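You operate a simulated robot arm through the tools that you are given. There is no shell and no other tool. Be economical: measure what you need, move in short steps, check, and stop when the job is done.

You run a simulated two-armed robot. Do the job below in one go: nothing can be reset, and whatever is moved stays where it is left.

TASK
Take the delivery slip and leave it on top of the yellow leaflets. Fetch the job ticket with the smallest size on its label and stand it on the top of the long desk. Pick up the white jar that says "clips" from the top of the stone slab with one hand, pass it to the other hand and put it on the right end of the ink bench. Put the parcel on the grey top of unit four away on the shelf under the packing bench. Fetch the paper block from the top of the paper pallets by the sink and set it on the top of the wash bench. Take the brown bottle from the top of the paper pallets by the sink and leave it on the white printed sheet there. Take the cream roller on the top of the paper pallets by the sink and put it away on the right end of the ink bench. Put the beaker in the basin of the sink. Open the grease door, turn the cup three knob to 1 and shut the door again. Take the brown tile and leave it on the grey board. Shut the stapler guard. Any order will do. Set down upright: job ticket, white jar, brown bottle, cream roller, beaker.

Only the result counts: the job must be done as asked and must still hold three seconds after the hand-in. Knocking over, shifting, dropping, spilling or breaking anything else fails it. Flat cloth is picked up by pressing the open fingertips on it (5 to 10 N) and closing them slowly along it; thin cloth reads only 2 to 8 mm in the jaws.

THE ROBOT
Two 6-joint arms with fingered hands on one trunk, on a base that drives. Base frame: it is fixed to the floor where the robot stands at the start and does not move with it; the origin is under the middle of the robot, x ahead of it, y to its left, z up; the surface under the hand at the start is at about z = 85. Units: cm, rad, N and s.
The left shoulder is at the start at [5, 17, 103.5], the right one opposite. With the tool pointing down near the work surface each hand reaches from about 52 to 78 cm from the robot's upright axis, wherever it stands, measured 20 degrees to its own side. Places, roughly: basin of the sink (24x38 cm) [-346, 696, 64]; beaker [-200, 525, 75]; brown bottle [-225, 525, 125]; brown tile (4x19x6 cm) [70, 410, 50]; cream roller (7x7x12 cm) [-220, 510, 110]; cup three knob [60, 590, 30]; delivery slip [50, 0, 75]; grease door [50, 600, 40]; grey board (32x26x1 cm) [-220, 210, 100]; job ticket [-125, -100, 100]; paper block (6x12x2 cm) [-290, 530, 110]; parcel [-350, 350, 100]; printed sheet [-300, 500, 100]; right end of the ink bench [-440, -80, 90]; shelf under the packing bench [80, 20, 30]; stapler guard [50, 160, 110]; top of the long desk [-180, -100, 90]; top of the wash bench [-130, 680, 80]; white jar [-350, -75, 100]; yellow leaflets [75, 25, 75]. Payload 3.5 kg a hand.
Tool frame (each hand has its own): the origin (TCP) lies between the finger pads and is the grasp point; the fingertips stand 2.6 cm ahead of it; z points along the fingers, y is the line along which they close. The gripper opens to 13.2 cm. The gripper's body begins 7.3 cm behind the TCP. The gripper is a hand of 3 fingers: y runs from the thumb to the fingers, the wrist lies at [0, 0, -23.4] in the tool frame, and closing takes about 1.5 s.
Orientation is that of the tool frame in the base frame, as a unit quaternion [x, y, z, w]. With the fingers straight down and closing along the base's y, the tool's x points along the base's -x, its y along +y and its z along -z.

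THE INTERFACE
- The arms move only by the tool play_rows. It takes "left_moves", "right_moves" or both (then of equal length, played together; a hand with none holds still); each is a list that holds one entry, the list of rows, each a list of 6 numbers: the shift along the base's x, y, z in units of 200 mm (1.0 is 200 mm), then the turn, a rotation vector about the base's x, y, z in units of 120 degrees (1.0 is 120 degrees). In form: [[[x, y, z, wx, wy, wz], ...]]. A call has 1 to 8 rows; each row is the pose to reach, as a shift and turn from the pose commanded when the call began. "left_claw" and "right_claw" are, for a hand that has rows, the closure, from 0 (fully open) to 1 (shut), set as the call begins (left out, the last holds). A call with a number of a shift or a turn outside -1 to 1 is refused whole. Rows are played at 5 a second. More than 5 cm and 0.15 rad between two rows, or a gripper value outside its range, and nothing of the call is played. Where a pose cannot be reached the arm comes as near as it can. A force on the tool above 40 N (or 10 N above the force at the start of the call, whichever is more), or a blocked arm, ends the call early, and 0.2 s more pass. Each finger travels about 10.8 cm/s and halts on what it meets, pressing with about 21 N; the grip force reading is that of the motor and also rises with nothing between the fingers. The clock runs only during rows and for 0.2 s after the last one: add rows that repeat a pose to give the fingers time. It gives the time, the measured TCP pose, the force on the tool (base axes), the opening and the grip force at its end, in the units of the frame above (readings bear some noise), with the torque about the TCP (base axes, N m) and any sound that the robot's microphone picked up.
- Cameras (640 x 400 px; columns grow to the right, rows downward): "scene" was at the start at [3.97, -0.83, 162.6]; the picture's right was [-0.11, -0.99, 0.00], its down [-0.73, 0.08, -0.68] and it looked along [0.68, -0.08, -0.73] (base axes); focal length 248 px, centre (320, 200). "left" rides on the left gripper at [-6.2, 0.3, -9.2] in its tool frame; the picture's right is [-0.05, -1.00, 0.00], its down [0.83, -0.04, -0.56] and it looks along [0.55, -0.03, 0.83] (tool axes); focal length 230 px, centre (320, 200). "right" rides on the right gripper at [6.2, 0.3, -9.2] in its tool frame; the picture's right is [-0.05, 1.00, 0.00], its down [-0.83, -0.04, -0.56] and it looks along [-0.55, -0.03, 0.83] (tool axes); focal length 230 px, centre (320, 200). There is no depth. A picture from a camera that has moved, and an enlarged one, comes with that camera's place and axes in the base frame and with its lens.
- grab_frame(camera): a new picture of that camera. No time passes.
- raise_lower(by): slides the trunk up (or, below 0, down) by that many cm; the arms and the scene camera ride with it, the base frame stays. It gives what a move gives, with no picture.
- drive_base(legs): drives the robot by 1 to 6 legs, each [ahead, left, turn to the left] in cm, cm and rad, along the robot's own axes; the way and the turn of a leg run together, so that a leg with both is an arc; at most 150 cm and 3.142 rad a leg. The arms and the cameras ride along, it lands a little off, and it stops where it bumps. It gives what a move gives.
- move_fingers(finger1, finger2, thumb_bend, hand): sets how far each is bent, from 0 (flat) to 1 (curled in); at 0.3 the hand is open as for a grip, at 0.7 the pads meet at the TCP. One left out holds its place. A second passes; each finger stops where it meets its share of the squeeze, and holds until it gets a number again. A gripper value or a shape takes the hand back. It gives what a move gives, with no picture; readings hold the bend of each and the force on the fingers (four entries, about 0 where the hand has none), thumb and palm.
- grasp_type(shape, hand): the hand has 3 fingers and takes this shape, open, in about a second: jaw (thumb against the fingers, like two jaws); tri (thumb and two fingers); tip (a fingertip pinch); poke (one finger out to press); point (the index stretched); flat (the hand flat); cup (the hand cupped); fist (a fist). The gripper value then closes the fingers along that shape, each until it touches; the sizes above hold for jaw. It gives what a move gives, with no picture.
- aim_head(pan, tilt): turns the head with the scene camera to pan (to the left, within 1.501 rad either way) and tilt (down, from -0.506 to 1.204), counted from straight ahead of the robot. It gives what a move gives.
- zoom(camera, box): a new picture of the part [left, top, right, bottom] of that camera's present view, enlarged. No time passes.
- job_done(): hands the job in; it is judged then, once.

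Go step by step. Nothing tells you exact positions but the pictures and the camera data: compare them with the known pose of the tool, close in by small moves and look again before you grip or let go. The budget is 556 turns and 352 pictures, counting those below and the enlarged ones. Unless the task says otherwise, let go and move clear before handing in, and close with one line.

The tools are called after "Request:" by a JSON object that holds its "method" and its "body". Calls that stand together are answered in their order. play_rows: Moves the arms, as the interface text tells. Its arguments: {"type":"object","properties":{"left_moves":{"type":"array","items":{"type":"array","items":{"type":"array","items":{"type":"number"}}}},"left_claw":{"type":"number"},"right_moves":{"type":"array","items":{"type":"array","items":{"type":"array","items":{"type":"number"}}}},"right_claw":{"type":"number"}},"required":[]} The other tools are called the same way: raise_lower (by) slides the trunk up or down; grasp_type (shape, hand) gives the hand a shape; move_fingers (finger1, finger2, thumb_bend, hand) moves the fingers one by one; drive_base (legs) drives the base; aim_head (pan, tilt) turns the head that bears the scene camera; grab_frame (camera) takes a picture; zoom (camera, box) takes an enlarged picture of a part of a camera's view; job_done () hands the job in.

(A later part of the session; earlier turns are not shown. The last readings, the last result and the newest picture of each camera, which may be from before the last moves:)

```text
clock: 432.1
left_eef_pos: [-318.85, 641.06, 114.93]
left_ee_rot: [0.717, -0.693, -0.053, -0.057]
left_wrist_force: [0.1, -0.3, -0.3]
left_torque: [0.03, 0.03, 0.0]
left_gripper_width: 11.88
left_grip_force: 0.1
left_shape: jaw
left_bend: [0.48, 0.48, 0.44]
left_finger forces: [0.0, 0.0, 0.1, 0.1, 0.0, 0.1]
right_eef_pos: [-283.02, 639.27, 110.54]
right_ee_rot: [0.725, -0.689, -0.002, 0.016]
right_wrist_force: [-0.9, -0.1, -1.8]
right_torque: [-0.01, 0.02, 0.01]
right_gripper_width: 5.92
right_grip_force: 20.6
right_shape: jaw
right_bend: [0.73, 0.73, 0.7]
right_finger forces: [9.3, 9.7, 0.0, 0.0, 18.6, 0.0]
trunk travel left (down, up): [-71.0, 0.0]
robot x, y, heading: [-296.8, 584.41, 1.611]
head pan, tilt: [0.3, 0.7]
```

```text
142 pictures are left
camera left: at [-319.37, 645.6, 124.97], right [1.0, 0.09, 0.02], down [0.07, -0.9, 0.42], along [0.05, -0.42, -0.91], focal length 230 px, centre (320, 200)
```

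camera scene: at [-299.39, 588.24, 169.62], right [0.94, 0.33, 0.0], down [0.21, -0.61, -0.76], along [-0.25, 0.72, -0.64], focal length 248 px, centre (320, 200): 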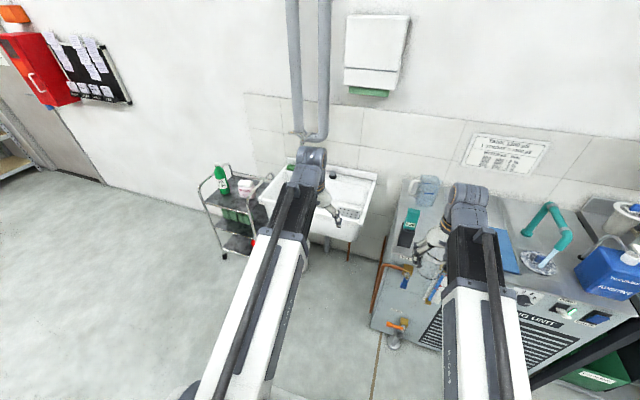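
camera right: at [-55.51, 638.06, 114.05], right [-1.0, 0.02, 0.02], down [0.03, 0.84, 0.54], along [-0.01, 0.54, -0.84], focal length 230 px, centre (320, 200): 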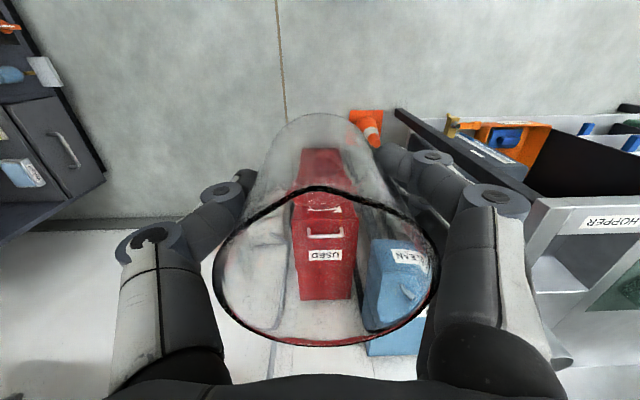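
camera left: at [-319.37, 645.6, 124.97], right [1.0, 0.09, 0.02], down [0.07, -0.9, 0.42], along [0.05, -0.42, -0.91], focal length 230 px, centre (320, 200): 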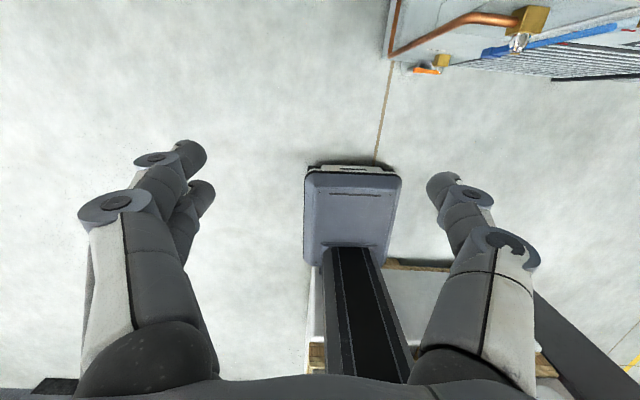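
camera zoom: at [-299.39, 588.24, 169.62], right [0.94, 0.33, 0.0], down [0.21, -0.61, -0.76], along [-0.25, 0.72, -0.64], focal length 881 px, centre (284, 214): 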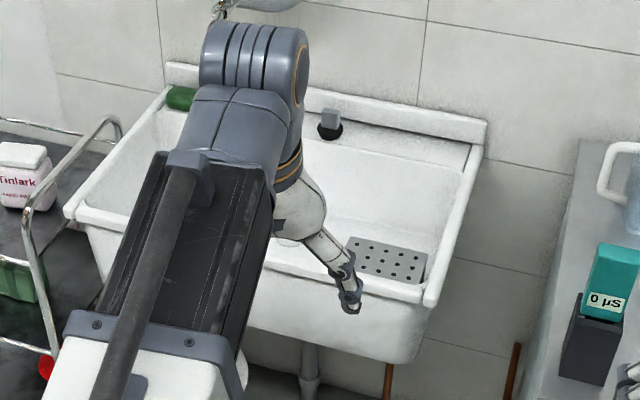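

The sink's basin is around (-346,695), rim z≈84. Move to x≈-354, y≈625.

Request:
{"method": "drive_base", "body": {"legs": [[0, 57, -0.042], [40, 0, 0]]}}

Request:
{"method": "grab_frame", "body": {"camera": "right"}}

Request:
{"method": "aim_head", "body": {"pan": 0, "tilt": 0.9}}

Request:
{"method": "grab_frame", "body": {"camera": "scene"}}

```text
clock: 437.5
left_eef_pos: [-375.28, 681.2, 114.86]
left_ee_rot: [0.709, -0.701, -0.053, -0.058]
left_wrist_force: [0.7, 0.3, 0.0]
left_torque: [0.01, 0.04, -0.05]
left_gripper_width: 11.86
left_grip_force: 0.1
left_shape: jaw
left_bend: [0.48, 0.48, 0.44]
left_finger forces: [0.0, 0.0, 0.1, 0.1, 0.0, 0.0]
right_eef_pos: [-339.68, 678.47, 110.57]
right_ee_rot: [0.718, -0.696, -0.003, 0.015]
right_wrist_force: [-0.3, 0.0, -1.0]
right_torque: [-0.05, 0.01, 0.0]
right_gripper_width: 5.92
right_grip_force: 20.9
right_shape: jaw
right_bend: [0.73, 0.73, 0.7]
right_finger forces: [9.2, 9.8, 0.0, 0.0, 18.4, 0.0]
trunk travel left (down, up): [-71.0, 0.0]
robot x, y, heading: [-354.69, 623.5, 1.585]
head pan, tilt: [0.3, 0.7]
```

```text
141 pictures are left
camera right: at [-339.48, 672.61, 119.9], right [-1.0, 0.02, 0.02], down [0.03, 0.84, 0.54], along [-0.01, 0.54, -0.84], focal length 230 px, centre (320, 200)
```

right: 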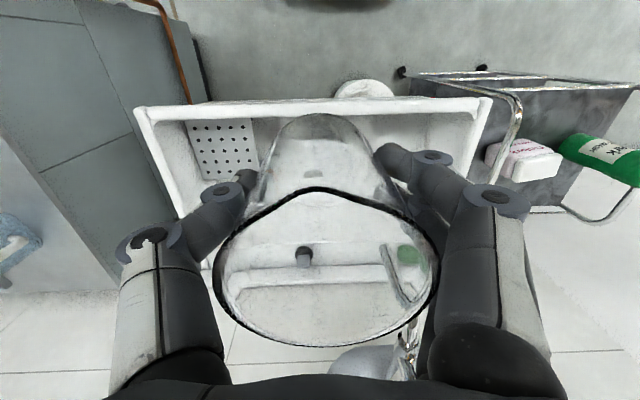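

```text
clock: 438.3
left_eef_pos: [-375.46, 680.92, 114.95]
left_ee_rot: [0.709, -0.701, -0.052, -0.058]
left_wrist_force: [0.2, 0.3, 0.0]
left_torque: [-0.01, 0.05, -0.02]
left_gripper_width: 11.88
left_grip_force: 0.1
left_shape: jaw
left_bend: [0.48, 0.48, 0.44]
left_finger forces: [0.0, 0.1, 0.0, 0.0, 0.0, 0.0]
right_eef_pos: [-339.53, 678.48, 110.55]
right_ee_rot: [0.717, -0.697, -0.004, 0.015]
right_wrist_force: [-0.6, -0.5, -1.2]
right_torque: [0.0, -0.03, 0.01]
right_gripper_width: 5.91
right_grip_force: 20.8
right_shape: jaw
right_bend: [0.73, 0.73, 0.7]
right_finger forces: [9.3, 9.8, 0.0, 0.1, 18.6, 0.0]
trunk travel left (down, up): [-71.0, 0.0]
robot x, y, heading: [-354.69, 623.41, 1.581]
head pan, tilt: [0.0, 0.901]
```

```text
140 pictures are left
camera scene: at [-354.71, 627.31, 168.0], right [1.0, 0.01, 0.0], down [0.01, -0.78, -0.62], along [-0.01, 0.62, -0.78], focal length 248 px, centre (320, 200)
```

scene: 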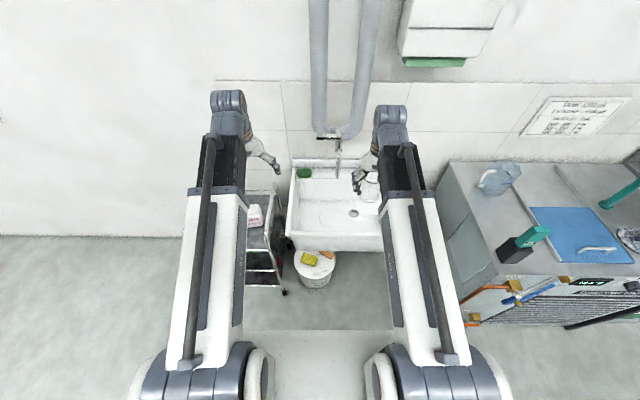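

Request:
{"method": "zoom", "body": {"camera": "scene", "box": [270, 140, 430, 240]}}

```text
4.00 times, centred on (350, 190) of scene
camera zoom: at [-354.71, 627.31, 168.0], right [1.0, 0.01, 0.0], down [0.01, -0.78, -0.62], along [-0.01, 0.62, -0.78], focal length 991 px, centre (200, 240)
```

zoom: 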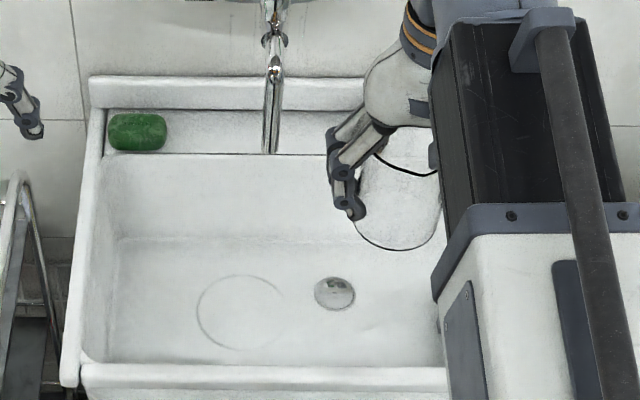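

The tap tip is at about (-349,693,98). I'll set the beaker at (-338.3,692), clear of the tap, drain and rack.

Request:
{"method": "play_rows", "body": {"right_moves": [[[0.03, 0.2, 0, 0, 0, 0], [0.06, 0.4, 0, 0, 0, 0], [0.06, 0.6, -0.05, 0, 0, 0], [0.06, 0.68, -0.2, 0, 0, 0], [0.06, 0.68, -0.4, 0, 0, 0], [0.06, 0.68, -0.6, 0, 0, 0], [0.06, 0.68, -0.8, 0, 0, 0], [0.06, 0.68, -1.0, 0, 0, 0]]]}}

Request:
{"method": "grab_frame", "body": {"camera": "right"}}

Request:
{"method": "zoom", "body": {"camera": "scene", "box": [270, 140, 430, 240]}}

```text
clock: 440.1
left_eef_pos: [-375.31, 681.2, 114.85]
left_ee_rot: [0.709, -0.701, -0.051, -0.057]
left_wrist_force: [0.5, 0.0, -0.4]
left_torque: [-0.01, 0.02, -0.01]
left_gripper_width: 11.86
left_grip_force: 0.1
left_shape: jaw
left_bend: [0.48, 0.48, 0.44]
left_finger forces: [0.0, 0.0, 0.1, 0.0, 0.1, 0.1]
right_eef_pos: [-338.34, 692.26, 90.49]
right_ee_rot: [0.717, -0.697, -0.003, 0.015]
right_wrist_force: [-0.1, 0.2, -1.5]
right_torque: [0.03, 0.0, 0.02]
right_gripper_width: 5.91
right_grip_force: 20.9
right_shape: jaw
right_bend: [0.73, 0.73, 0.7]
right_finger forces: [9.3, 9.9, 0.0, 0.1, 18.5, 0.0]
trunk travel left (down, up): [-71.0, 0.0]
robot x, y, heading: [-354.35, 623.66, 1.588]
head pan, tilt: [0.0, 0.901]
```

```text
138 pictures are left
camera right: at [-338.24, 686.31, 99.79], right [-1.0, 0.02, 0.02], down [0.03, 0.84, 0.54], along [-0.01, 0.54, -0.84], focal length 230 px, centre (320, 200)
```

right: 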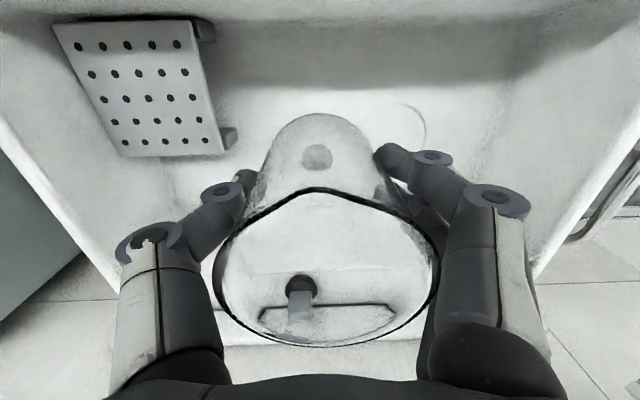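

```text
4.00 times, centred on (350, 190) of scene
camera zoom: at [-354.7, 627.33, 168.0], right [1.0, 0.01, 0.0], down [0.01, -0.78, -0.62], along [-0.01, 0.62, -0.78], focal length 991 px, centre (200, 240)
```

zoom: 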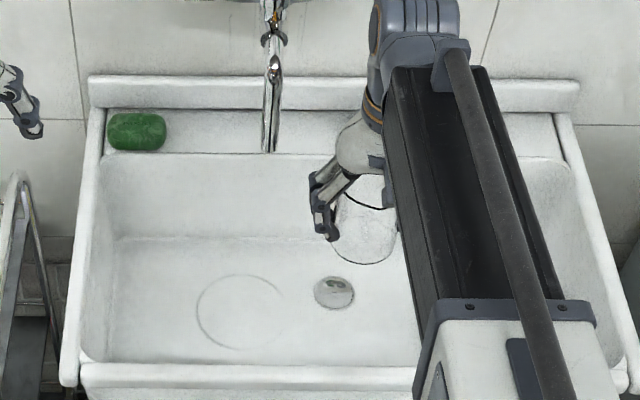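

The floor starts at y≈690 and the drain is at (-338,701). Shift to (-333,695.3) and lower toward the basin floor.

Request:
{"method": "play_rows", "body": {"right_moves": [[[0.13, 0.08, 0, 0, 0, 0], [0.255, 0.15, -0.05, 0, 0, 0], [0.255, 0.15, -0.25, 0, 0, 0], [0.255, 0.15, -0.45, 0, 0, 0], [0.255, 0.15, -0.65, 0, 0, 0], [0.255, 0.15, -0.78, 0, 0, 0]]]}}

Request:
{"method": "grab_frame", "body": {"camera": "right"}}

```text
clock: 441.5
left_eef_pos: [-375.32, 681.13, 114.99]
left_ee_rot: [0.709, -0.701, -0.052, -0.058]
left_wrist_force: [0.6, -0.6, 0.0]
left_torque: [0.05, 0.02, 0.01]
left_gripper_width: 11.86
left_grip_force: 0.0
left_shape: jaw
left_bend: [0.48, 0.48, 0.44]
left_finger forces: [0.0, 0.0, 0.1, 0.0, 0.0, 0.0]
right_eef_pos: [-333.25, 693.67, 75.43]
right_ee_rot: [0.718, -0.696, -0.003, 0.014]
right_wrist_force: [-0.8, 0.0, -1.0]
right_torque: [0.02, 0.01, -0.04]
right_gripper_width: 5.92
right_grip_force: 20.7
right_shape: jaw
right_bend: [0.73, 0.73, 0.7]
right_finger forces: [9.4, 9.8, 0.2, 0.1, 18.5, 0.0]
right hand out of reach, approached as far as the arm can: row 5, 6
trunk travel left (down, up): [-71.0, 0.0]
robot x, y, heading: [-355.12, 623.48, 1.584]
head pan, tilt: [0.0, 0.901]
```

```text
136 pictures are left
camera right: at [-333.18, 687.79, 84.68], right [-1.0, 0.02, 0.02], down [0.03, 0.84, 0.54], along [-0.01, 0.54, -0.84], focal length 230 px, centre (320, 200)
```

right: 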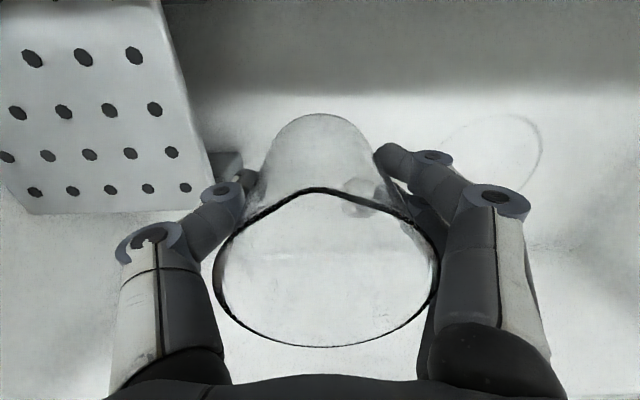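

Reach limit; lower the trunk 3 cm and nudge forward.

Request:
{"method": "raise_lower", "body": {"by": -3}}

Request:
{"method": "play_rows", "body": {"right_moves": [[[0, 0.05, 0, 0, 0, 0], [0, 0.07, -0.02, 0, 0, 0]]]}}

Request:
{"method": "grab_frame", "body": {"camera": "right"}}

```text
clock: 442.3
left_eef_pos: [-375.45, 681.01, 111.88]
left_ee_rot: [0.709, -0.701, -0.053, -0.058]
left_wrist_force: [0.4, 0.9, -0.1]
left_torque: [-0.03, 0.0, 0.0]
left_gripper_width: 11.88
left_grip_force: 0.0
left_shape: jaw
left_bend: [0.48, 0.48, 0.44]
left_finger forces: [0.1, 0.0, 0.1, 0.1, 0.0, 0.0]
right_eef_pos: [-333.3, 693.76, 72.52]
right_ee_rot: [0.717, -0.697, -0.004, 0.015]
right_wrist_force: [-0.2, -0.5, 0.1]
right_torque: [0.0, 0.02, -0.01]
right_gripper_width: 5.94
right_grip_force: 21.1
right_shape: jaw
right_bend: [0.73, 0.73, 0.7]
right_finger forces: [9.4, 9.8, 0.1, 0.0, 18.6, 0.0]
trunk travel left (down, up): [-68.0, 3.0]
robot x, y, heading: [-355.19, 623.71, 1.577]
head pan, tilt: [0.0, 0.901]
```

```text
clock: 442.9
left_eef_pos: [-375.31, 681.09, 111.95]
left_ee_rot: [0.709, -0.701, -0.052, -0.058]
left_wrist_force: [0.7, 0.1, 0.6]
left_torque: [-0.01, -0.01, 0.04]
left_gripper_width: 11.89
left_grip_force: 0.0
left_shape: jaw
left_bend: [0.48, 0.48, 0.44]
left_finger forces: [0.0, 0.0, 0.0, 0.0, 0.0, 0.0]
right_eef_pos: [-333.41, 693.86, 72.65]
right_ee_rot: [0.717, -0.697, -0.005, 0.014]
right_wrist_force: [0.5, -0.1, -1.0]
right_torque: [0.0, 0.0, -0.02]
right_gripper_width: 5.92
right_grip_force: 21.0
right_shape: jaw
right_bend: [0.73, 0.73, 0.7]
right_finger forces: [9.5, 9.9, 0.0, 0.0, 18.5, 0.0]
right hand out of reach, approached as far as the arm can: row 1, 2
trunk travel left (down, up): [-68.0, 3.0]
robot x, y, heading: [-354.61, 623.47, 1.581]
head pan, tilt: [0.0, 0.901]
```

```text
135 pictures are left
camera right: at [-333.29, 687.89, 81.93], right [-1.0, 0.02, 0.02], down [0.03, 0.84, 0.54], along [-0.01, 0.54, -0.84], focal length 230 px, centre (320, 200)
```

right: 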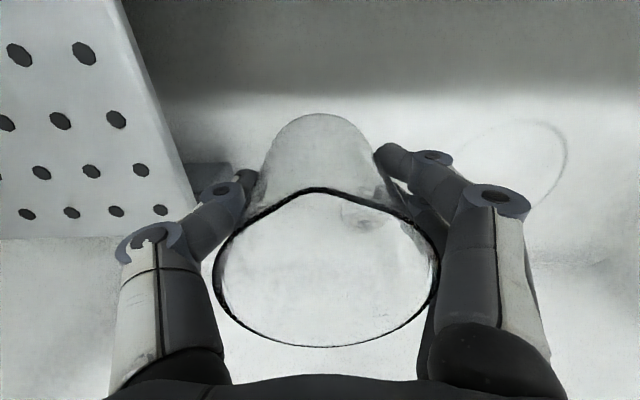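

Nudge the base ahead 2 cm and lower the trunk gently.

Request:
{"method": "drive_base", "body": {"legs": [[2, 0, 0]]}}

Request:
{"method": "raise_lower", "body": {"by": -1}}

Request:
{"method": "raise_lower", "body": {"by": -0.6}}

Request:
{"method": "grab_frame", "body": {"camera": "right"}}

```text
clock: 443.7
left_eef_pos: [-375.54, 683.27, 111.82]
left_ee_rot: [0.708, -0.702, -0.052, -0.058]
left_wrist_force: [0.6, 0.2, -0.3]
left_torque: [0.0, 0.0, 0.01]
left_gripper_width: 11.86
left_grip_force: 0.1
left_shape: jaw
left_bend: [0.48, 0.48, 0.44]
left_finger forces: [0.1, 0.0, 0.1, 0.0, 0.1, 0.0]
right_eef_pos: [-333.38, 695.82, 72.6]
right_ee_rot: [0.717, -0.697, -0.004, 0.013]
right_wrist_force: [0.2, 0.6, -2.0]
right_torque: [0.0, 0.0, 0.02]
right_gripper_width: 5.91
right_grip_force: 21.3
right_shape: jaw
right_bend: [0.73, 0.73, 0.7]
right_finger forces: [9.3, 9.9, 0.0, 0.0, 18.5, 0.0]
trunk travel left (down, up): [-68.0, 3.0]
robot x, y, heading: [-355.19, 625.69, 1.582]
head pan, tilt: [0.0, 0.901]
```

```text
clock: 444.2
left_eef_pos: [-375.42, 683.13, 110.94]
left_ee_rot: [0.708, -0.702, -0.053, -0.059]
left_wrist_force: [-0.4, -0.1, 1.7]
left_torque: [-0.05, 0.0, 0.04]
left_gripper_width: 11.84
left_grip_force: 0.0
left_shape: jaw
left_bend: [0.48, 0.48, 0.44]
left_finger forces: [0.1, 0.1, 0.0, 0.1, 0.0, 0.1]
right_eef_pos: [-333.25, 695.83, 71.61]
right_ee_rot: [0.717, -0.697, -0.004, 0.013]
right_wrist_force: [0.5, 0.1, -1.3]
right_torque: [-0.01, -0.03, 0.01]
right_gripper_width: 5.9
right_grip_force: 21.0
right_shape: jaw
right_bend: [0.73, 0.73, 0.7]
right_finger forces: [9.4, 9.9, 0.0, 0.0, 18.5, 0.1]
trunk travel left (down, up): [-67.0, 4.0]
robot x, y, heading: [-354.28, 625.69, 1.582]
head pan, tilt: [0.0, 0.901]
```

```text
clock: 444.8
left_eef_pos: [-375.34, 683.13, 110.16]
left_ee_rot: [0.708, -0.702, -0.053, -0.059]
left_wrist_force: [-1.0, -0.4, 0.4]
left_torque: [-0.02, -0.01, -0.01]
left_gripper_width: 11.86
left_grip_force: 0.0
left_shape: jaw
left_bend: [0.48, 0.48, 0.44]
left_finger forces: [0.1, 0.0, 0.0, 0.0, 0.1, 0.0]
right_eef_pos: [-333.47, 695.86, 70.96]
right_ee_rot: [0.717, -0.697, -0.003, 0.013]
right_wrist_force: [-0.4, 0.0, -0.3]
right_torque: [0.03, 0.02, 0.0]
right_gripper_width: 5.92
right_grip_force: 21.0
right_shape: jaw
right_bend: [0.73, 0.73, 0.7]
right_finger forces: [9.4, 9.9, 0.0, 0.0, 18.4, 0.0]
trunk travel left (down, up): [-66.4, 4.6]
robot x, y, heading: [-354.71, 625.57, 1.584]
head pan, tilt: [0.0, 0.901]
```

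```text
134 pictures are left
camera right: at [-333.29, 689.89, 80.33], right [-1.0, 0.02, 0.02], down [0.03, 0.84, 0.54], along [-0.01, 0.54, -0.84], focal length 230 px, centre (320, 200)
```

right: 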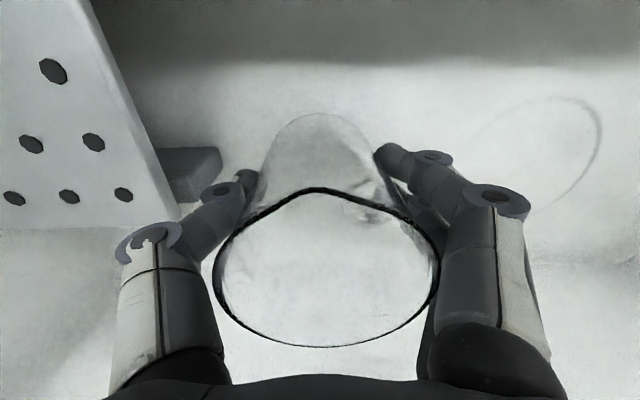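

Continue down.

Request:
{"method": "raise_lower", "body": {"by": -0.8}}

Request:
{"method": "raise_lower", "body": {"by": -0.6}}

Request:
{"method": "raise_lower", "body": {"by": -0.6}}

```text
clock: 445.4
left_eef_pos: [-375.39, 683.02, 109.49]
left_ee_rot: [0.709, -0.701, -0.052, -0.058]
left_wrist_force: [0.3, 0.1, 0.1]
left_torque: [-0.01, 0.03, 0.02]
left_gripper_width: 11.85
left_grip_force: 0.1
left_shape: jaw
left_bend: [0.48, 0.48, 0.44]
left_finger forces: [0.0, 0.0, 0.0, 0.1, 0.0, 0.0]
right_eef_pos: [-333.28, 695.91, 70.18]
right_ee_rot: [0.717, -0.697, -0.003, 0.013]
right_wrist_force: [-0.3, 1.0, -1.1]
right_torque: [0.04, 0.0, 0.0]
right_gripper_width: 5.89
right_grip_force: 21.4
right_shape: jaw
right_bend: [0.73, 0.73, 0.7]
right_finger forces: [9.4, 10.0, 0.1, 0.0, 18.5, 0.1]
trunk travel left (down, up): [-65.6, 5.4]
robot x, y, heading: [-354.65, 625.95, 1.586]
head pan, tilt: [0.0, 0.901]
```

```text
clock: 445.9
left_eef_pos: [-375.48, 683.02, 109.01]
left_ee_rot: [0.708, -0.702, -0.053, -0.059]
left_wrist_force: [0.4, -0.6, -0.9]
left_torque: [-0.03, -0.01, -0.01]
left_gripper_width: 11.85
left_grip_force: 0.1
left_shape: jaw
left_bend: [0.48, 0.48, 0.44]
left_finger forces: [0.0, 0.0, 0.0, 0.1, 0.0, 0.0]
right_eef_pos: [-333.31, 695.91, 69.57]
right_ee_rot: [0.717, -0.697, -0.004, 0.013]
right_wrist_force: [0.0, -0.1, -0.8]
right_torque: [0.0, 0.01, -0.02]
right_gripper_width: 5.9
right_grip_force: 21.1
right_shape: jaw
right_bend: [0.73, 0.73, 0.7]
right_finger forces: [9.4, 10.0, 0.1, 0.1, 18.5, 0.0]
trunk travel left (down, up): [-65.0, 6.0]
robot x, y, heading: [-354.93, 625.61, 1.586]
head pan, tilt: [0.0, 0.901]
```

```text
clock: 446.5
left_eef_pos: [-375.36, 683.11, 108.3]
left_ee_rot: [0.708, -0.702, -0.052, -0.057]
left_wrist_force: [0.0, -0.4, -0.8]
left_torque: [-0.01, 0.03, -0.02]
left_gripper_width: 11.86
left_grip_force: 0.1
left_shape: jaw
left_bend: [0.48, 0.48, 0.44]
left_finger forces: [0.1, 0.0, 0.1, 0.0, 0.0, 0.0]
right_eef_pos: [-333.35, 695.89, 69.02]
right_ee_rot: [0.717, -0.697, -0.004, 0.013]
right_wrist_force: [0.1, 0.0, -1.1]
right_torque: [-0.02, -0.02, 0.01]
right_gripper_width: 5.94
right_grip_force: 21.0
right_shape: jaw
right_bend: [0.73, 0.73, 0.7]
right_finger forces: [9.4, 9.9, 0.0, 0.0, 18.5, 0.1]
trunk travel left (down, up): [-64.4, 6.6]
robot x, y, heading: [-354.67, 626.07, 1.584]
head pan, tilt: [0.0, 0.901]
```

Request:
{"method": "raise_lower", "body": {"by": -0.8}}

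Request:
{"method": "raise_lower", "body": {"by": -0.6}}

Request:
{"method": "grab_frame", "body": {"camera": "right"}}

```text
clock: 447.0
left_eef_pos: [-375.28, 683.15, 107.32]
left_ee_rot: [0.708, -0.702, -0.053, -0.058]
left_wrist_force: [-0.9, -0.4, 0.0]
left_torque: [0.03, 0.04, 0.0]
left_gripper_width: 11.9
left_grip_force: 0.1
left_shape: jaw
left_bend: [0.48, 0.48, 0.44]
left_finger forces: [0.0, 0.1, 0.0, 0.0, 0.0, 0.0]
right_eef_pos: [-333.37, 695.96, 68.12]
right_ee_rot: [0.717, -0.697, -0.005, 0.014]
right_wrist_force: [-0.1, 0.0, -1.4]
right_torque: [0.0, -0.01, 0.0]
right_gripper_width: 5.91
right_grip_force: 21.1
right_shape: jaw
right_bend: [0.73, 0.73, 0.7]
right_finger forces: [9.4, 9.9, 0.0, 0.0, 18.4, 0.0]
trunk travel left (down, up): [-63.6, 7.4]
robot x, y, heading: [-354.49, 625.72, 1.586]
head pan, tilt: [0.0, 0.901]
```

```text
clock: 447.6
left_eef_pos: [-375.39, 682.99, 106.86]
left_ee_rot: [0.709, -0.701, -0.053, -0.058]
left_wrist_force: [-0.7, 0.4, 0.3]
left_torque: [0.0, 0.0, 0.03]
left_gripper_width: 11.87
left_grip_force: 0.0
left_shape: jaw
left_bend: [0.48, 0.48, 0.44]
left_finger forces: [0.0, 0.1, 0.1, 0.1, 0.0, 0.0]
right_eef_pos: [-333.36, 695.93, 67.66]
right_ee_rot: [0.717, -0.697, -0.005, 0.013]
right_wrist_force: [-0.2, -0.2, 3.9]
right_torque: [-0.02, 0.02, 0.0]
right_gripper_width: 5.92
right_grip_force: 21.4
right_shape: jaw
right_bend: [0.73, 0.73, 0.7]
right_finger forces: [10.0, 10.4, 0.0, 0.0, 19.6, 0.1]
trunk travel left (down, up): [-63.0, 8.0]
robot x, y, heading: [-354.81, 625.6, 1.576]
head pan, tilt: [0.0, 0.901]
```

```text
133 pictures are left
camera right: at [-333.29, 689.9, 76.99], right [-1.0, 0.02, 0.02], down [0.03, 0.84, 0.54], along [-0.01, 0.54, -0.84], focal length 230 px, centre (320, 200)
```

right: 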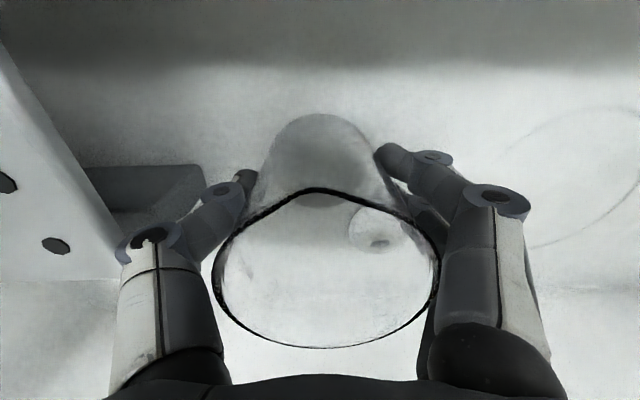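

Contact with the basin floor. Open a little and rise.

Request:
{"method": "play_rows", "body": {"right_moves": [[[0, 0, 0, 0, 0, 0], [0, 0, 0, 0, 0, 0], [0, 0, 0, 0, 0, 0]]], "right_claw": 0.45}}

Request:
{"method": "raise_lower", "body": {"by": 8}}

Request:
{"method": "grab_frame", "body": {"camera": "right"}}

```text
clock: 448.4
left_eef_pos: [-375.35, 683.05, 107.01]
left_ee_rot: [0.709, -0.701, -0.052, -0.057]
left_wrist_force: [-0.1, 0.6, 0.7]
left_torque: [0.0, 0.01, 0.01]
left_gripper_width: 11.9
left_grip_force: 0.0
left_shape: jaw
left_bend: [0.48, 0.48, 0.44]
left_finger forces: [0.0, 0.0, 0.0, 0.0, 0.0, 0.0]
right_eef_pos: [-333.44, 695.8, 67.42]
right_ee_rot: [0.717, -0.697, -0.003, 0.013]
right_wrist_force: [-1.4, 0.3, 0.1]
right_torque: [-0.02, 0.03, 0.01]
right_gripper_width: 7.16
right_grip_force: 0.1
right_shape: jaw
right_bend: [0.72, 0.72, 0.7]
right_finger forces: [0.0, 0.1, 0.0, 0.0, 0.0, 0.0]
trunk travel left (down, up): [-63.0, 8.0]
robot x, y, heading: [-354.76, 625.67, 1.584]
head pan, tilt: [0.0, 0.901]
```

```text
clock: 449.6
left_eef_pos: [-375.41, 683.02, 114.86]
left_ee_rot: [0.708, -0.702, -0.053, -0.057]
left_wrist_force: [0.2, 0.0, -0.3]
left_torque: [-0.01, 0.0, -0.01]
left_gripper_width: 11.88
left_grip_force: 0.1
left_shape: jaw
left_bend: [0.48, 0.48, 0.44]
left_finger forces: [0.0, 0.0, 0.0, 0.1, 0.1, 0.1]
right_eef_pos: [-333.53, 695.83, 75.64]
right_ee_rot: [0.717, -0.697, -0.004, 0.014]
right_wrist_force: [-0.1, 0.1, 0.3]
right_torque: [-0.01, 0.01, 0.03]
right_gripper_width: 7.17
right_grip_force: 0.0
right_shape: jaw
right_bend: [0.72, 0.72, 0.7]
right_finger forces: [0.1, 0.0, 0.1, 0.0, 0.0, 0.0]
trunk travel left (down, up): [-71.0, 0.0]
robot x, y, heading: [-354.72, 625.93, 1.587]
head pan, tilt: [0.0, 0.901]
```

```text
132 pictures are left
camera right: at [-333.29, 689.9, 84.92], right [-1.0, 0.02, 0.02], down [0.03, 0.84, 0.54], along [-0.01, 0.54, -0.84], focal length 230 px, centre (320, 200)
```

right: 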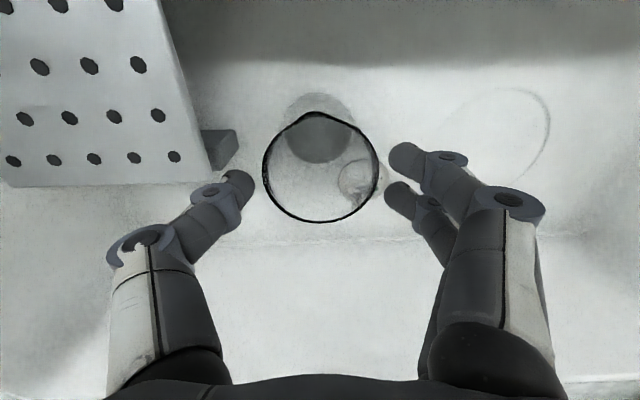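

The beaker stands in the basin. Raise the hand, back off and turn left to face -y toward the pallets.

Request:
{"method": "play_rows", "body": {"right_moves": [[[0, 0, 0.2, 0, 0, 0], [0, 0, 0.4, 0, 0, 0], [0, 0, 0.6, 0, 0, 0], [0, 0, 0.8, 0, 0, 0], [0, -0.05, 1.0, 0, 0, 0]]]}}

Request:
{"method": "play_rows", "body": {"right_moves": [[[0, -0.1, 0.2, 0, 0, 0], [0, -0.2, 0.4, 0, 0, 0], [0, -0.4, 0.5, 0, 0, 0], [0, -0.6, 0.6, 0, 0, 0]]], "left_moves": [[[0, -0.05, 0, -0.02, 0, 0], [0, -0.1, 0, -0.04, 0, 0], [0, -0.1, 0, -0.06, 0, 0], [0, -0.1, 0, -0.07, 0, 0]]]}}

Request:
{"method": "drive_base", "body": {"legs": [[-40, 0, 0], [0, 25, 0], [0, 0, 1.56], [0, 0, 1.56]]}}

Request:
{"method": "aim_head", "body": {"pan": 0.5, "tilt": 0.6}}

Request:
{"method": "grab_frame", "body": {"camera": "scene"}}

```text
clock: 450.8
left_eef_pos: [-375.34, 683.13, 114.95]
left_ee_rot: [0.709, -0.701, -0.052, -0.058]
left_wrist_force: [0.2, -0.3, -0.2]
left_torque: [0.0, 0.0, 0.0]
left_gripper_width: 11.88
left_grip_force: 0.0
left_shape: jaw
left_bend: [0.48, 0.48, 0.44]
left_finger forces: [0.0, 0.0, 0.0, 0.1, 0.0, 0.0]
right_eef_pos: [-333.69, 694.8, 95.43]
right_ee_rot: [0.716, -0.698, -0.004, 0.013]
right_wrist_force: [-0.7, -1.1, 0.1]
right_torque: [0.02, 0.02, -0.03]
right_gripper_width: 7.2
right_grip_force: 0.2
right_shape: jaw
right_bend: [0.72, 0.72, 0.7]
right_finger forces: [0.0, 0.1, 0.0, 0.0, 0.1, 0.0]
trunk travel left (down, up): [-71.0, 0.0]
robot x, y, heading: [-354.41, 625.92, 1.579]
head pan, tilt: [0.0, 0.901]
```

```text
clock: 451.8
left_eef_pos: [-375.37, 681.01, 114.97]
left_ee_rot: [0.711, -0.703, -0.001, -0.005]
left_wrist_force: [0.4, -0.2, 0.8]
left_torque: [0.04, 0.01, -0.02]
left_gripper_width: 11.86
left_grip_force: 0.0
left_shape: jaw
left_bend: [0.48, 0.48, 0.44]
left_finger forces: [0.1, 0.0, 0.1, 0.0, 0.0, 0.0]
right_eef_pos: [-333.34, 682.74, 107.57]
right_ee_rot: [0.717, -0.697, -0.004, 0.013]
right_wrist_force: [0.4, -0.2, 0.7]
right_torque: [-0.02, 0.04, -0.04]
right_gripper_width: 7.22
right_grip_force: 0.0
right_shape: jaw
right_bend: [0.72, 0.72, 0.7]
right_finger forces: [0.0, 0.1, 0.1, 0.0, 0.1, 0.0]
trunk travel left (down, up): [-71.0, 0.0]
robot x, y, heading: [-354.99, 625.42, 1.582]
head pan, tilt: [0.0, 0.901]
```

```text
clock: 463.3
left_eef_pos: [-358.95, 529.2, 114.78]
left_ee_rot: [0.706, 0.708, -0.006, 0.002]
left_wrist_force: [-0.7, 0.6, -0.8]
left_torque: [0.0, -0.02, 0.01]
left_gripper_width: 11.89
left_grip_force: 0.0
left_shape: jaw
left_bend: [0.48, 0.48, 0.44]
left_finger forces: [0.0, 0.0, 0.0, 0.0, 0.0, 0.0]
right_eef_pos: [-401.03, 528.04, 107.62]
right_ee_rot: [0.701, 0.713, 0.013, 0.004]
right_wrist_force: [-0.5, 0.1, 0.7]
right_torque: [0.0, 0.01, 0.0]
right_gripper_width: 7.2
right_grip_force: 0.0
right_shape: jaw
right_bend: [0.72, 0.72, 0.7]
right_finger forces: [0.1, 0.0, 0.0, 0.0, 0.1, 0.1]
trunk travel left (down, up): [-71.0, 0.0]
robot x, y, heading: [-379.13, 584.77, -1.57]
head pan, tilt: [0.0, 0.901]
```

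```text
clock: 464.2
left_eef_pos: [-358.89, 529.11, 114.82]
left_ee_rot: [0.706, 0.708, -0.006, 0.0]
left_wrist_force: [0.4, 0.8, 0.0]
left_torque: [0.01, 0.02, -0.01]
left_gripper_width: 11.86
left_grip_force: 0.1
left_shape: jaw
left_bend: [0.48, 0.48, 0.44]
left_finger forces: [0.1, 0.0, 0.0, 0.0, 0.0, 0.1]
right_eef_pos: [-400.99, 527.97, 107.55]
right_ee_rot: [0.701, 0.713, 0.013, 0.005]
right_wrist_force: [0.1, -0.1, -1.5]
right_torque: [0.01, -0.01, 0.0]
right_gripper_width: 7.2
right_grip_force: 0.1
right_shape: jaw
right_bend: [0.72, 0.72, 0.7]
right_finger forces: [0.0, 0.0, 0.0, 0.1, 0.0, 0.0]
trunk travel left (down, up): [-71.0, 0.0]
robot x, y, heading: [-379.08, 585.09, -1.57]
head pan, tilt: [0.499, 0.6]
```

```text
131 pictures are left
camera scene: at [-374.69, 581.17, 170.47], right [-0.88, -0.48, 0.0], down [-0.27, 0.5, -0.82], along [0.4, -0.72, -0.57], focal length 248 px, centre (320, 200)
```

scene: 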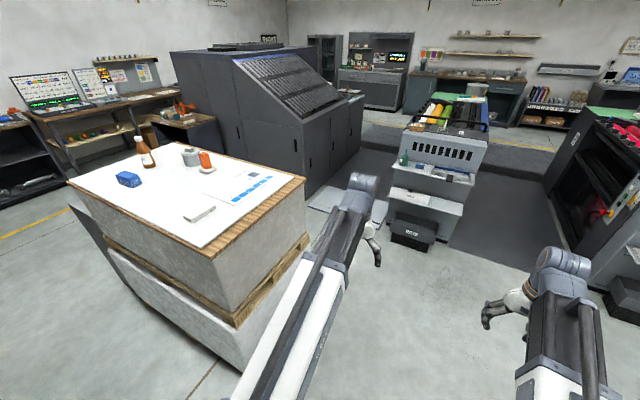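

Request:
{"method": "zoom", "body": {"camera": "scene", "box": [370, 90, 530, 190]}}

Request:
{"method": "zoom", "body": {"camera": "scene", "box": [60, 120, 320, 282]}}

```text
4.00 times, centred on (450, 140) of scene
camera zoom: at [-374.69, 581.17, 170.47], right [-0.88, -0.48, 0.0], down [-0.27, 0.5, -0.82], along [0.4, -0.72, -0.57], focal length 991 px, centre (-200, 440)
```

zoom: 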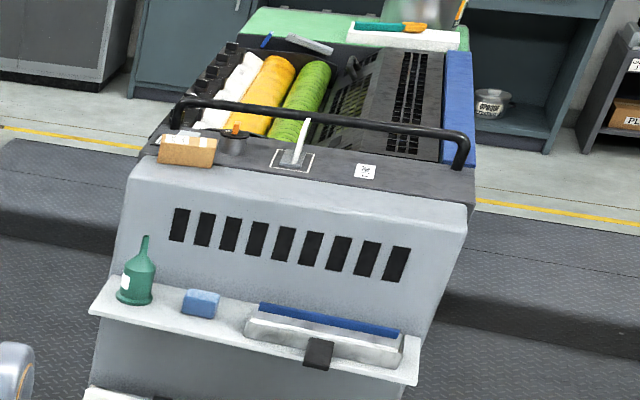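

```text
2.46 times, centred on (190, 201) of scene
camera zoom: at [-374.69, 581.17, 170.47], right [-0.88, -0.48, 0.0], down [-0.27, 0.5, -0.82], along [0.4, -0.72, -0.57], focal length 610 px, centre (640, 198)
```

zoom: 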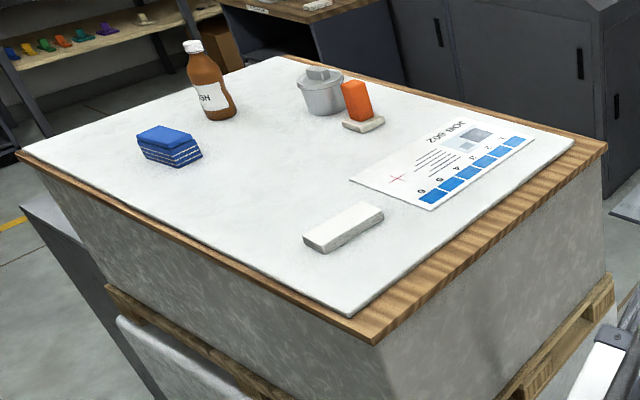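

The parcel (brown) is on unit four at (-346,356). First the paper block at (-291.5,533.5), long axis along y. Move to it.

Request:
{"method": "play_rows", "body": {"right_moves": [[[0, 0, 0.15, 0, 0, 0], [0, 0, 0.3, 0, 0, 0]]]}}

Request:
{"method": "drive_base", "body": {"legs": [[-11, 0, 0], [0, 67, 0]]}}

Request:
{"method": "grab_frame", "body": {"camera": "left"}}

```text
clock: 464.8
left_eef_pos: [-358.89, 529.21, 114.79]
left_ee_rot: [0.706, 0.708, -0.006, 0.0]
left_wrist_force: [0.3, 0.2, -0.4]
left_torque: [-0.04, 0.01, 0.0]
left_gripper_width: 11.86
left_grip_force: 0.1
left_shape: jaw
left_bend: [0.48, 0.48, 0.44]
left_finger forces: [0.1, 0.0, 0.0, 0.0, 0.1, 0.0]
right_eef_pos: [-400.71, 527.94, 113.5]
right_ee_rot: [0.701, 0.713, 0.014, 0.003]
right_wrist_force: [-0.2, 0.5, 0.0]
right_torque: [-0.02, -0.03, 0.03]
right_gripper_width: 7.21
right_grip_force: 0.1
right_shape: jaw
right_bend: [0.72, 0.72, 0.7]
right_finger forces: [0.1, 0.0, 0.1, 0.0, 0.1, 0.0]
trunk travel left (down, up): [-71.0, 0.0]
robot x, y, heading: [-379.14, 584.72, -1.569]
head pan, tilt: [0.499, 0.6]
```

```text
clock: 469.3
left_eef_pos: [-292.91, 540.27, 114.86]
left_ee_rot: [0.708, 0.706, -0.006, 0.001]
left_wrist_force: [0.0, -0.6, -0.1]
left_torque: [0.0, -0.03, -0.01]
left_gripper_width: 11.87
left_grip_force: 0.0
left_shape: jaw
left_bend: [0.48, 0.48, 0.44]
left_finger forces: [0.1, 0.0, 0.0, 0.0, 0.0, 0.1]
right_eef_pos: [-334.68, 539.26, 113.55]
right_ee_rot: [0.703, 0.711, 0.014, 0.003]
right_wrist_force: [-0.8, -0.2, 1.0]
right_torque: [-0.05, 0.03, 0.0]
right_gripper_width: 7.19
right_grip_force: 0.1
right_shape: jaw
right_bend: [0.72, 0.72, 0.7]
right_finger forces: [0.0, 0.0, 0.0, 0.0, 0.0, 0.0]
trunk travel left (down, up): [-71.0, 0.0]
robot x, y, heading: [-313.25, 595.78, -1.575]
head pan, tilt: [0.499, 0.6]
```

```text
128 pictures are left
camera left: at [-292.49, 534.14, 124.14], right [-1.0, -0.05, 0.01], down [-0.04, 0.84, 0.55], along [-0.03, 0.55, -0.84], focal length 230 px, centre (320, 200)
```

left: 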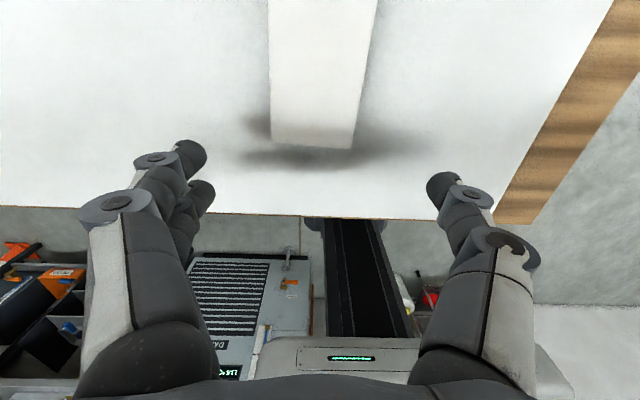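

Block top is near z≈108.5, centre (-292.3,533.5). Move over it and descend.

Request:
{"method": "play_rows", "body": {"left_moves": [[[0.01, -0.15, 0, 0, 0, 0], [0.02, -0.31, 0, 0, 0, 0], [0.02, -0.31, -0.12, 0, 0, 0]]], "left_claw": 0.25}}

Request:
{"method": "grab_frame", "body": {"camera": "left"}}

```text
clock: 470.1
left_eef_pos: [-292.64, 534.19, 112.54]
left_ee_rot: [0.708, 0.706, -0.006, 0.0]
left_wrist_force: [-0.8, -0.9, 0.7]
left_torque: [-0.02, 0.01, 0.0]
left_gripper_width: 9.95
left_grip_force: 0.0
left_shape: jaw
left_bend: [0.63, 0.63, 0.6]
left_finger forces: [0.0, 0.0, 0.1, 0.0, 0.0, 0.1]
right_eef_pos: [-334.87, 539.26, 113.32]
right_ee_rot: [0.703, 0.711, 0.013, 0.004]
right_wrist_force: [-0.4, 0.5, -0.2]
right_torque: [-0.02, 0.0, 0.02]
right_gripper_width: 7.19
right_grip_force: 0.1
right_shape: jaw
right_bend: [0.72, 0.72, 0.7]
right_finger forces: [0.1, 0.0, 0.0, 0.0, 0.1, 0.1]
trunk travel left (down, up): [-71.0, 0.0]
robot x, y, heading: [-312.47, 595.87, -1.575]
head pan, tilt: [0.499, 0.6]
```

```text
127 pictures are left
camera left: at [-292.17, 528.01, 121.81], right [-1.0, -0.05, 0.01], down [-0.04, 0.84, 0.55], along [-0.03, 0.55, -0.84], focal length 230 px, centre (320, 200)
```

left: 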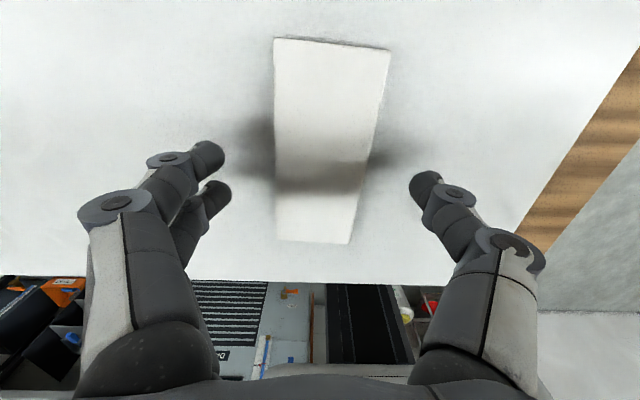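

Centred. Descend 3.2 cm and close.

Request:
{"method": "play_rows", "body": {"left_moves": [[[0, 0, -0.08, 0, 0, 0], [0, 0, -0.15, 0, 0, 0]]]}}

Request:
{"method": "play_rows", "body": {"left_moves": [[[0, 0, 0, 0, 0, 0], [0, 0, 0, 0, 0, 0], [0, 0, 0, 0, 0, 0], [0, 0, 0, 0, 0, 0], [0, 0, 0, 0, 0, 0]]], "left_claw": 1}}

Request:
{"method": "grab_frame", "body": {"camera": "left"}}

```text
clock: 470.7
left_eef_pos: [-292.7, 534.18, 110.49]
left_ee_rot: [0.708, 0.706, -0.009, 0.006]
left_wrist_force: [-3.0, 4.7, 24.4]
left_torque: [0.21, -1.47, 0.31]
left_gripper_width: 9.74
left_grip_force: 0.0
left_shape: jaw
left_bend: [0.66, 0.67, 0.6]
left_finger forces: [9.3, 15.4, 0.0, 0.1, 0.1, 0.0]
right_eef_pos: [-334.79, 539.37, 113.69]
right_ee_rot: [0.703, 0.711, 0.014, 0.004]
right_wrist_force: [0.6, -0.2, -0.1]
right_torque: [0.03, 0.0, 0.02]
right_gripper_width: 7.18
right_grip_force: 0.1
right_shape: jaw
right_bend: [0.72, 0.72, 0.7]
right_finger forces: [0.1, 0.0, 0.0, 0.0, 0.0, 0.0]
trunk travel left (down, up): [-71.0, 0.0]
robot x, y, heading: [-312.52, 595.75, -1.569]
head pan, tilt: [0.499, 0.6]
stopped in row 2 (left hand): the force on the tool passed its limit at 50 N (the readings are from after the stop); the commanded pose is now the measured one
```

```text
clock: 471.5
left_eef_pos: [-292.3, 534.09, 110.54]
left_ee_rot: [0.707, 0.707, -0.009, 0.009]
left_wrist_force: [5.1, 4.3, 20.4]
left_torque: [0.27, -0.67, 0.06]
left_gripper_width: 4.89
left_grip_force: 20.5
left_shape: jaw
left_bend: [0.74, 0.75, 0.72]
left_finger forces: [15.1, 20.6, 0.0, 0.0, 21.0, 0.0]
right_eef_pos: [-334.72, 539.34, 113.42]
right_ee_rot: [0.702, 0.712, 0.013, 0.005]
right_wrist_force: [-0.6, -0.5, -0.7]
right_torque: [0.01, 0.0, 0.04]
right_gripper_width: 7.18
right_grip_force: 0.0
right_shape: jaw
right_bend: [0.72, 0.72, 0.7]
right_finger forces: [0.0, 0.1, 0.0, 0.1, 0.0, 0.0]
trunk travel left (down, up): [-71.0, 0.0]
robot x, y, heading: [-312.86, 595.86, -1.573]
head pan, tilt: [0.499, 0.6]
stopped in row 3 (left hand): the force on the tool passed its limit at 41 N (the readings are from after the stop); the commanded pose is now the measured one
```

```text
126 pictures are left
camera left: at [-291.88, 528.04, 120.0], right [-1.0, -0.05, 0.0], down [-0.04, 0.84, 0.53], along [-0.03, 0.53, -0.85], focal length 230 px, centre (320, 200)
```

left: 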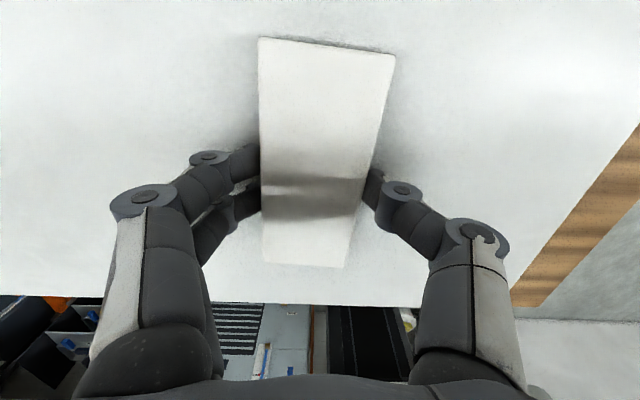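

The surface was at ~108; the block is gripped. Lift and check.

Request:
{"method": "play_rows", "body": {"left_moves": [[[0, 0, 0.05, 0, 0, 0], [0, 0, 0.15, 0, 0, 0], [0, 0, 0.3, 0, 0, 0], [0, 0.1, 0.4, 0, 0, 0]]], "left_claw": 1}}

Request:
{"method": "grab_frame", "body": {"camera": "left"}}

```text
clock: 472.5
left_eef_pos: [-292.24, 535.96, 118.46]
left_ee_rot: [0.708, 0.706, -0.009, 0.008]
left_wrist_force: [-1.0, 0.1, -1.5]
left_torque: [-0.01, -0.02, 0.04]
left_gripper_width: 4.79
left_grip_force: 20.6
left_shape: jaw
left_bend: [0.74, 0.74, 0.71]
left_finger forces: [9.2, 10.2, 0.1, 0.0, 19.5, 0.0]
right_eef_pos: [-334.78, 539.17, 113.47]
right_ee_rot: [0.702, 0.712, 0.014, 0.004]
right_wrist_force: [0.3, 0.2, 0.1]
right_torque: [-0.01, 0.02, -0.01]
right_gripper_width: 7.23
right_grip_force: 0.0
right_shape: jaw
right_bend: [0.72, 0.72, 0.7]
right_finger forces: [0.0, 0.0, 0.0, 0.1, 0.0, 0.1]
trunk travel left (down, up): [-71.0, 0.0]
robot x, y, heading: [-312.58, 595.98, -1.573]
head pan, tilt: [0.499, 0.6]
```

```text
125 pictures are left
camera left: at [-291.92, 529.95, 127.73], right [-1.0, -0.05, 0.0], down [-0.04, 0.84, 0.54], along [-0.03, 0.54, -0.84], focal length 230 px, centre (320, 200)
```

left: 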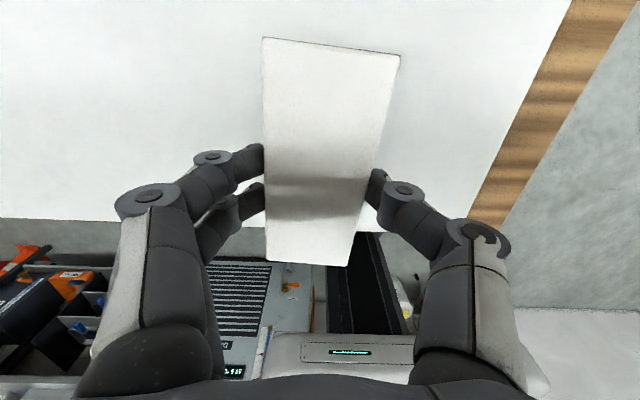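

The block is held by the left hand. Raise the right hand and move over for the bottle at (-230,518.7).

Request:
{"method": "play_rows", "body": {"right_moves": [[[0, 0, 0.2, 0, 0, 0], [0, 0, 0.4, 0, 0, 0], [0, 0, 0.5, 0, 0, 0]]], "left_moves": [[[0, 0.02, 0.1, 0, 0, 0], [0, 0.05, 0.15, 0, 0, 0], [0, 0.05, 0.2, 0, 0, 0]]]}}

Request:
{"method": "drive_base", "body": {"legs": [[0, 103, 0]]}}

Request:
{"method": "aim_head", "body": {"pan": -0.2, "tilt": 0.8}}

Request:
{"method": "grab_frame", "body": {"camera": "scene"}}

Request:
{"method": "grab_frame", "body": {"camera": "right"}}

```text
clock: 473.3
left_eef_pos: [-292.35, 537.06, 122.41]
left_ee_rot: [0.708, 0.706, -0.009, 0.007]
left_wrist_force: [-0.1, -1.0, -0.4]
left_torque: [0.01, -0.01, 0.02]
left_gripper_width: 4.83
left_grip_force: 20.9
left_shape: jaw
left_bend: [0.74, 0.74, 0.71]
left_finger forces: [9.2, 10.2, 0.1, 0.0, 19.5, 0.0]
right_eef_pos: [-334.87, 539.11, 123.25]
right_ee_rot: [0.702, 0.712, 0.011, 0.006]
right_wrist_force: [-0.6, 0.1, -0.6]
right_torque: [0.02, -0.02, -0.01]
right_gripper_width: 7.24
right_grip_force: 0.1
right_shape: jaw
right_bend: [0.72, 0.72, 0.7]
right_finger forces: [0.1, 0.0, 0.0, 0.0, 0.0, 0.1]
right hand out of reach, approached as far as the arm can: row 3
trunk travel left (down, up): [-71.0, 0.0]
robot x, y, heading: [-312.82, 596.29, -1.569]
head pan, tilt: [0.499, 0.6]
```

```text
clock: 478.6
left_eef_pos: [-189.05, 536.65, 122.48]
left_ee_rot: [0.708, 0.706, -0.009, 0.008]
left_wrist_force: [0.1, 0.2, -1.1]
left_torque: [-0.03, 0.02, 0.02]
left_gripper_width: 4.81
left_grip_force: 20.8
left_shape: jaw
left_bend: [0.74, 0.74, 0.71]
left_finger forces: [9.2, 10.2, 0.0, 0.0, 19.3, 0.1]
right_eef_pos: [-231.42, 538.73, 123.2]
right_ee_rot: [0.702, 0.712, 0.012, 0.006]
right_wrist_force: [0.9, -0.1, -0.5]
right_torque: [0.0, 0.05, 0.01]
right_gripper_width: 7.24
right_grip_force: 0.0
right_shape: jaw
right_bend: [0.72, 0.72, 0.7]
right_finger forces: [0.1, 0.0, 0.1, 0.0, 0.0, 0.0]
trunk travel left (down, up): [-71.0, 0.0]
robot x, y, heading: [-210.04, 595.67, -1.573]
head pan, tilt: [0.499, 0.6]
```

```text
clock: 479.7
left_eef_pos: [-189.07, 536.69, 122.3]
left_ee_rot: [0.708, 0.706, -0.008, 0.008]
left_wrist_force: [0.8, -0.3, -1.3]
left_torque: [-0.04, -0.01, 0.01]
left_gripper_width: 4.82
left_grip_force: 20.7
left_shape: jaw
left_bend: [0.74, 0.74, 0.71]
left_finger forces: [9.2, 10.2, 0.0, 0.1, 19.4, 0.1]
right_eef_pos: [-231.5, 538.77, 123.14]
right_ee_rot: [0.703, 0.711, 0.011, 0.006]
right_wrist_force: [-0.2, -0.5, 0.2]
right_torque: [-0.01, -0.01, -0.01]
right_gripper_width: 7.18
right_grip_force: 0.1
right_shape: jaw
right_bend: [0.72, 0.72, 0.7]
right_finger forces: [0.0, 0.0, 0.1, 0.1, 0.0, 0.0]
trunk travel left (down, up): [-71.0, 0.0]
robot x, y, heading: [-209.17, 595.53, -1.571]
head pan, tilt: [-0.201, 0.799]
```

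```text
124 pictures are left
camera scene: at [-210.99, 591.93, 168.79], right [-0.98, 0.2, 0.0], down [0.14, 0.7, -0.7], along [-0.14, -0.68, -0.72], focal length 248 px, centre (320, 200)
```

scene: 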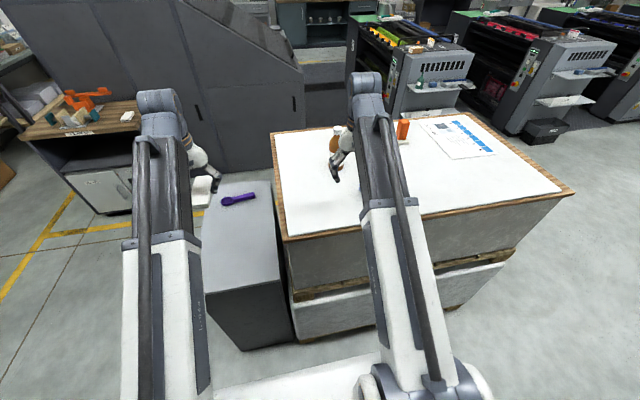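

```text
123 pictures are left
camera right: at [-231.42, 544.92, 132.49], right [1.0, -0.04, 0.02], down [-0.05, -0.83, 0.55], along [0.0, -0.55, -0.84], focal length 230 px, centre (320, 200)
```

right: 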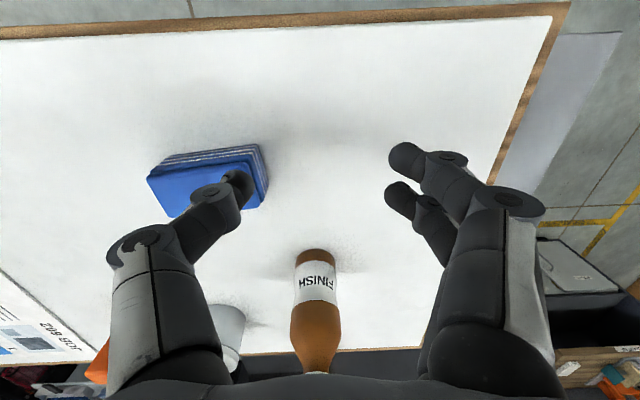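

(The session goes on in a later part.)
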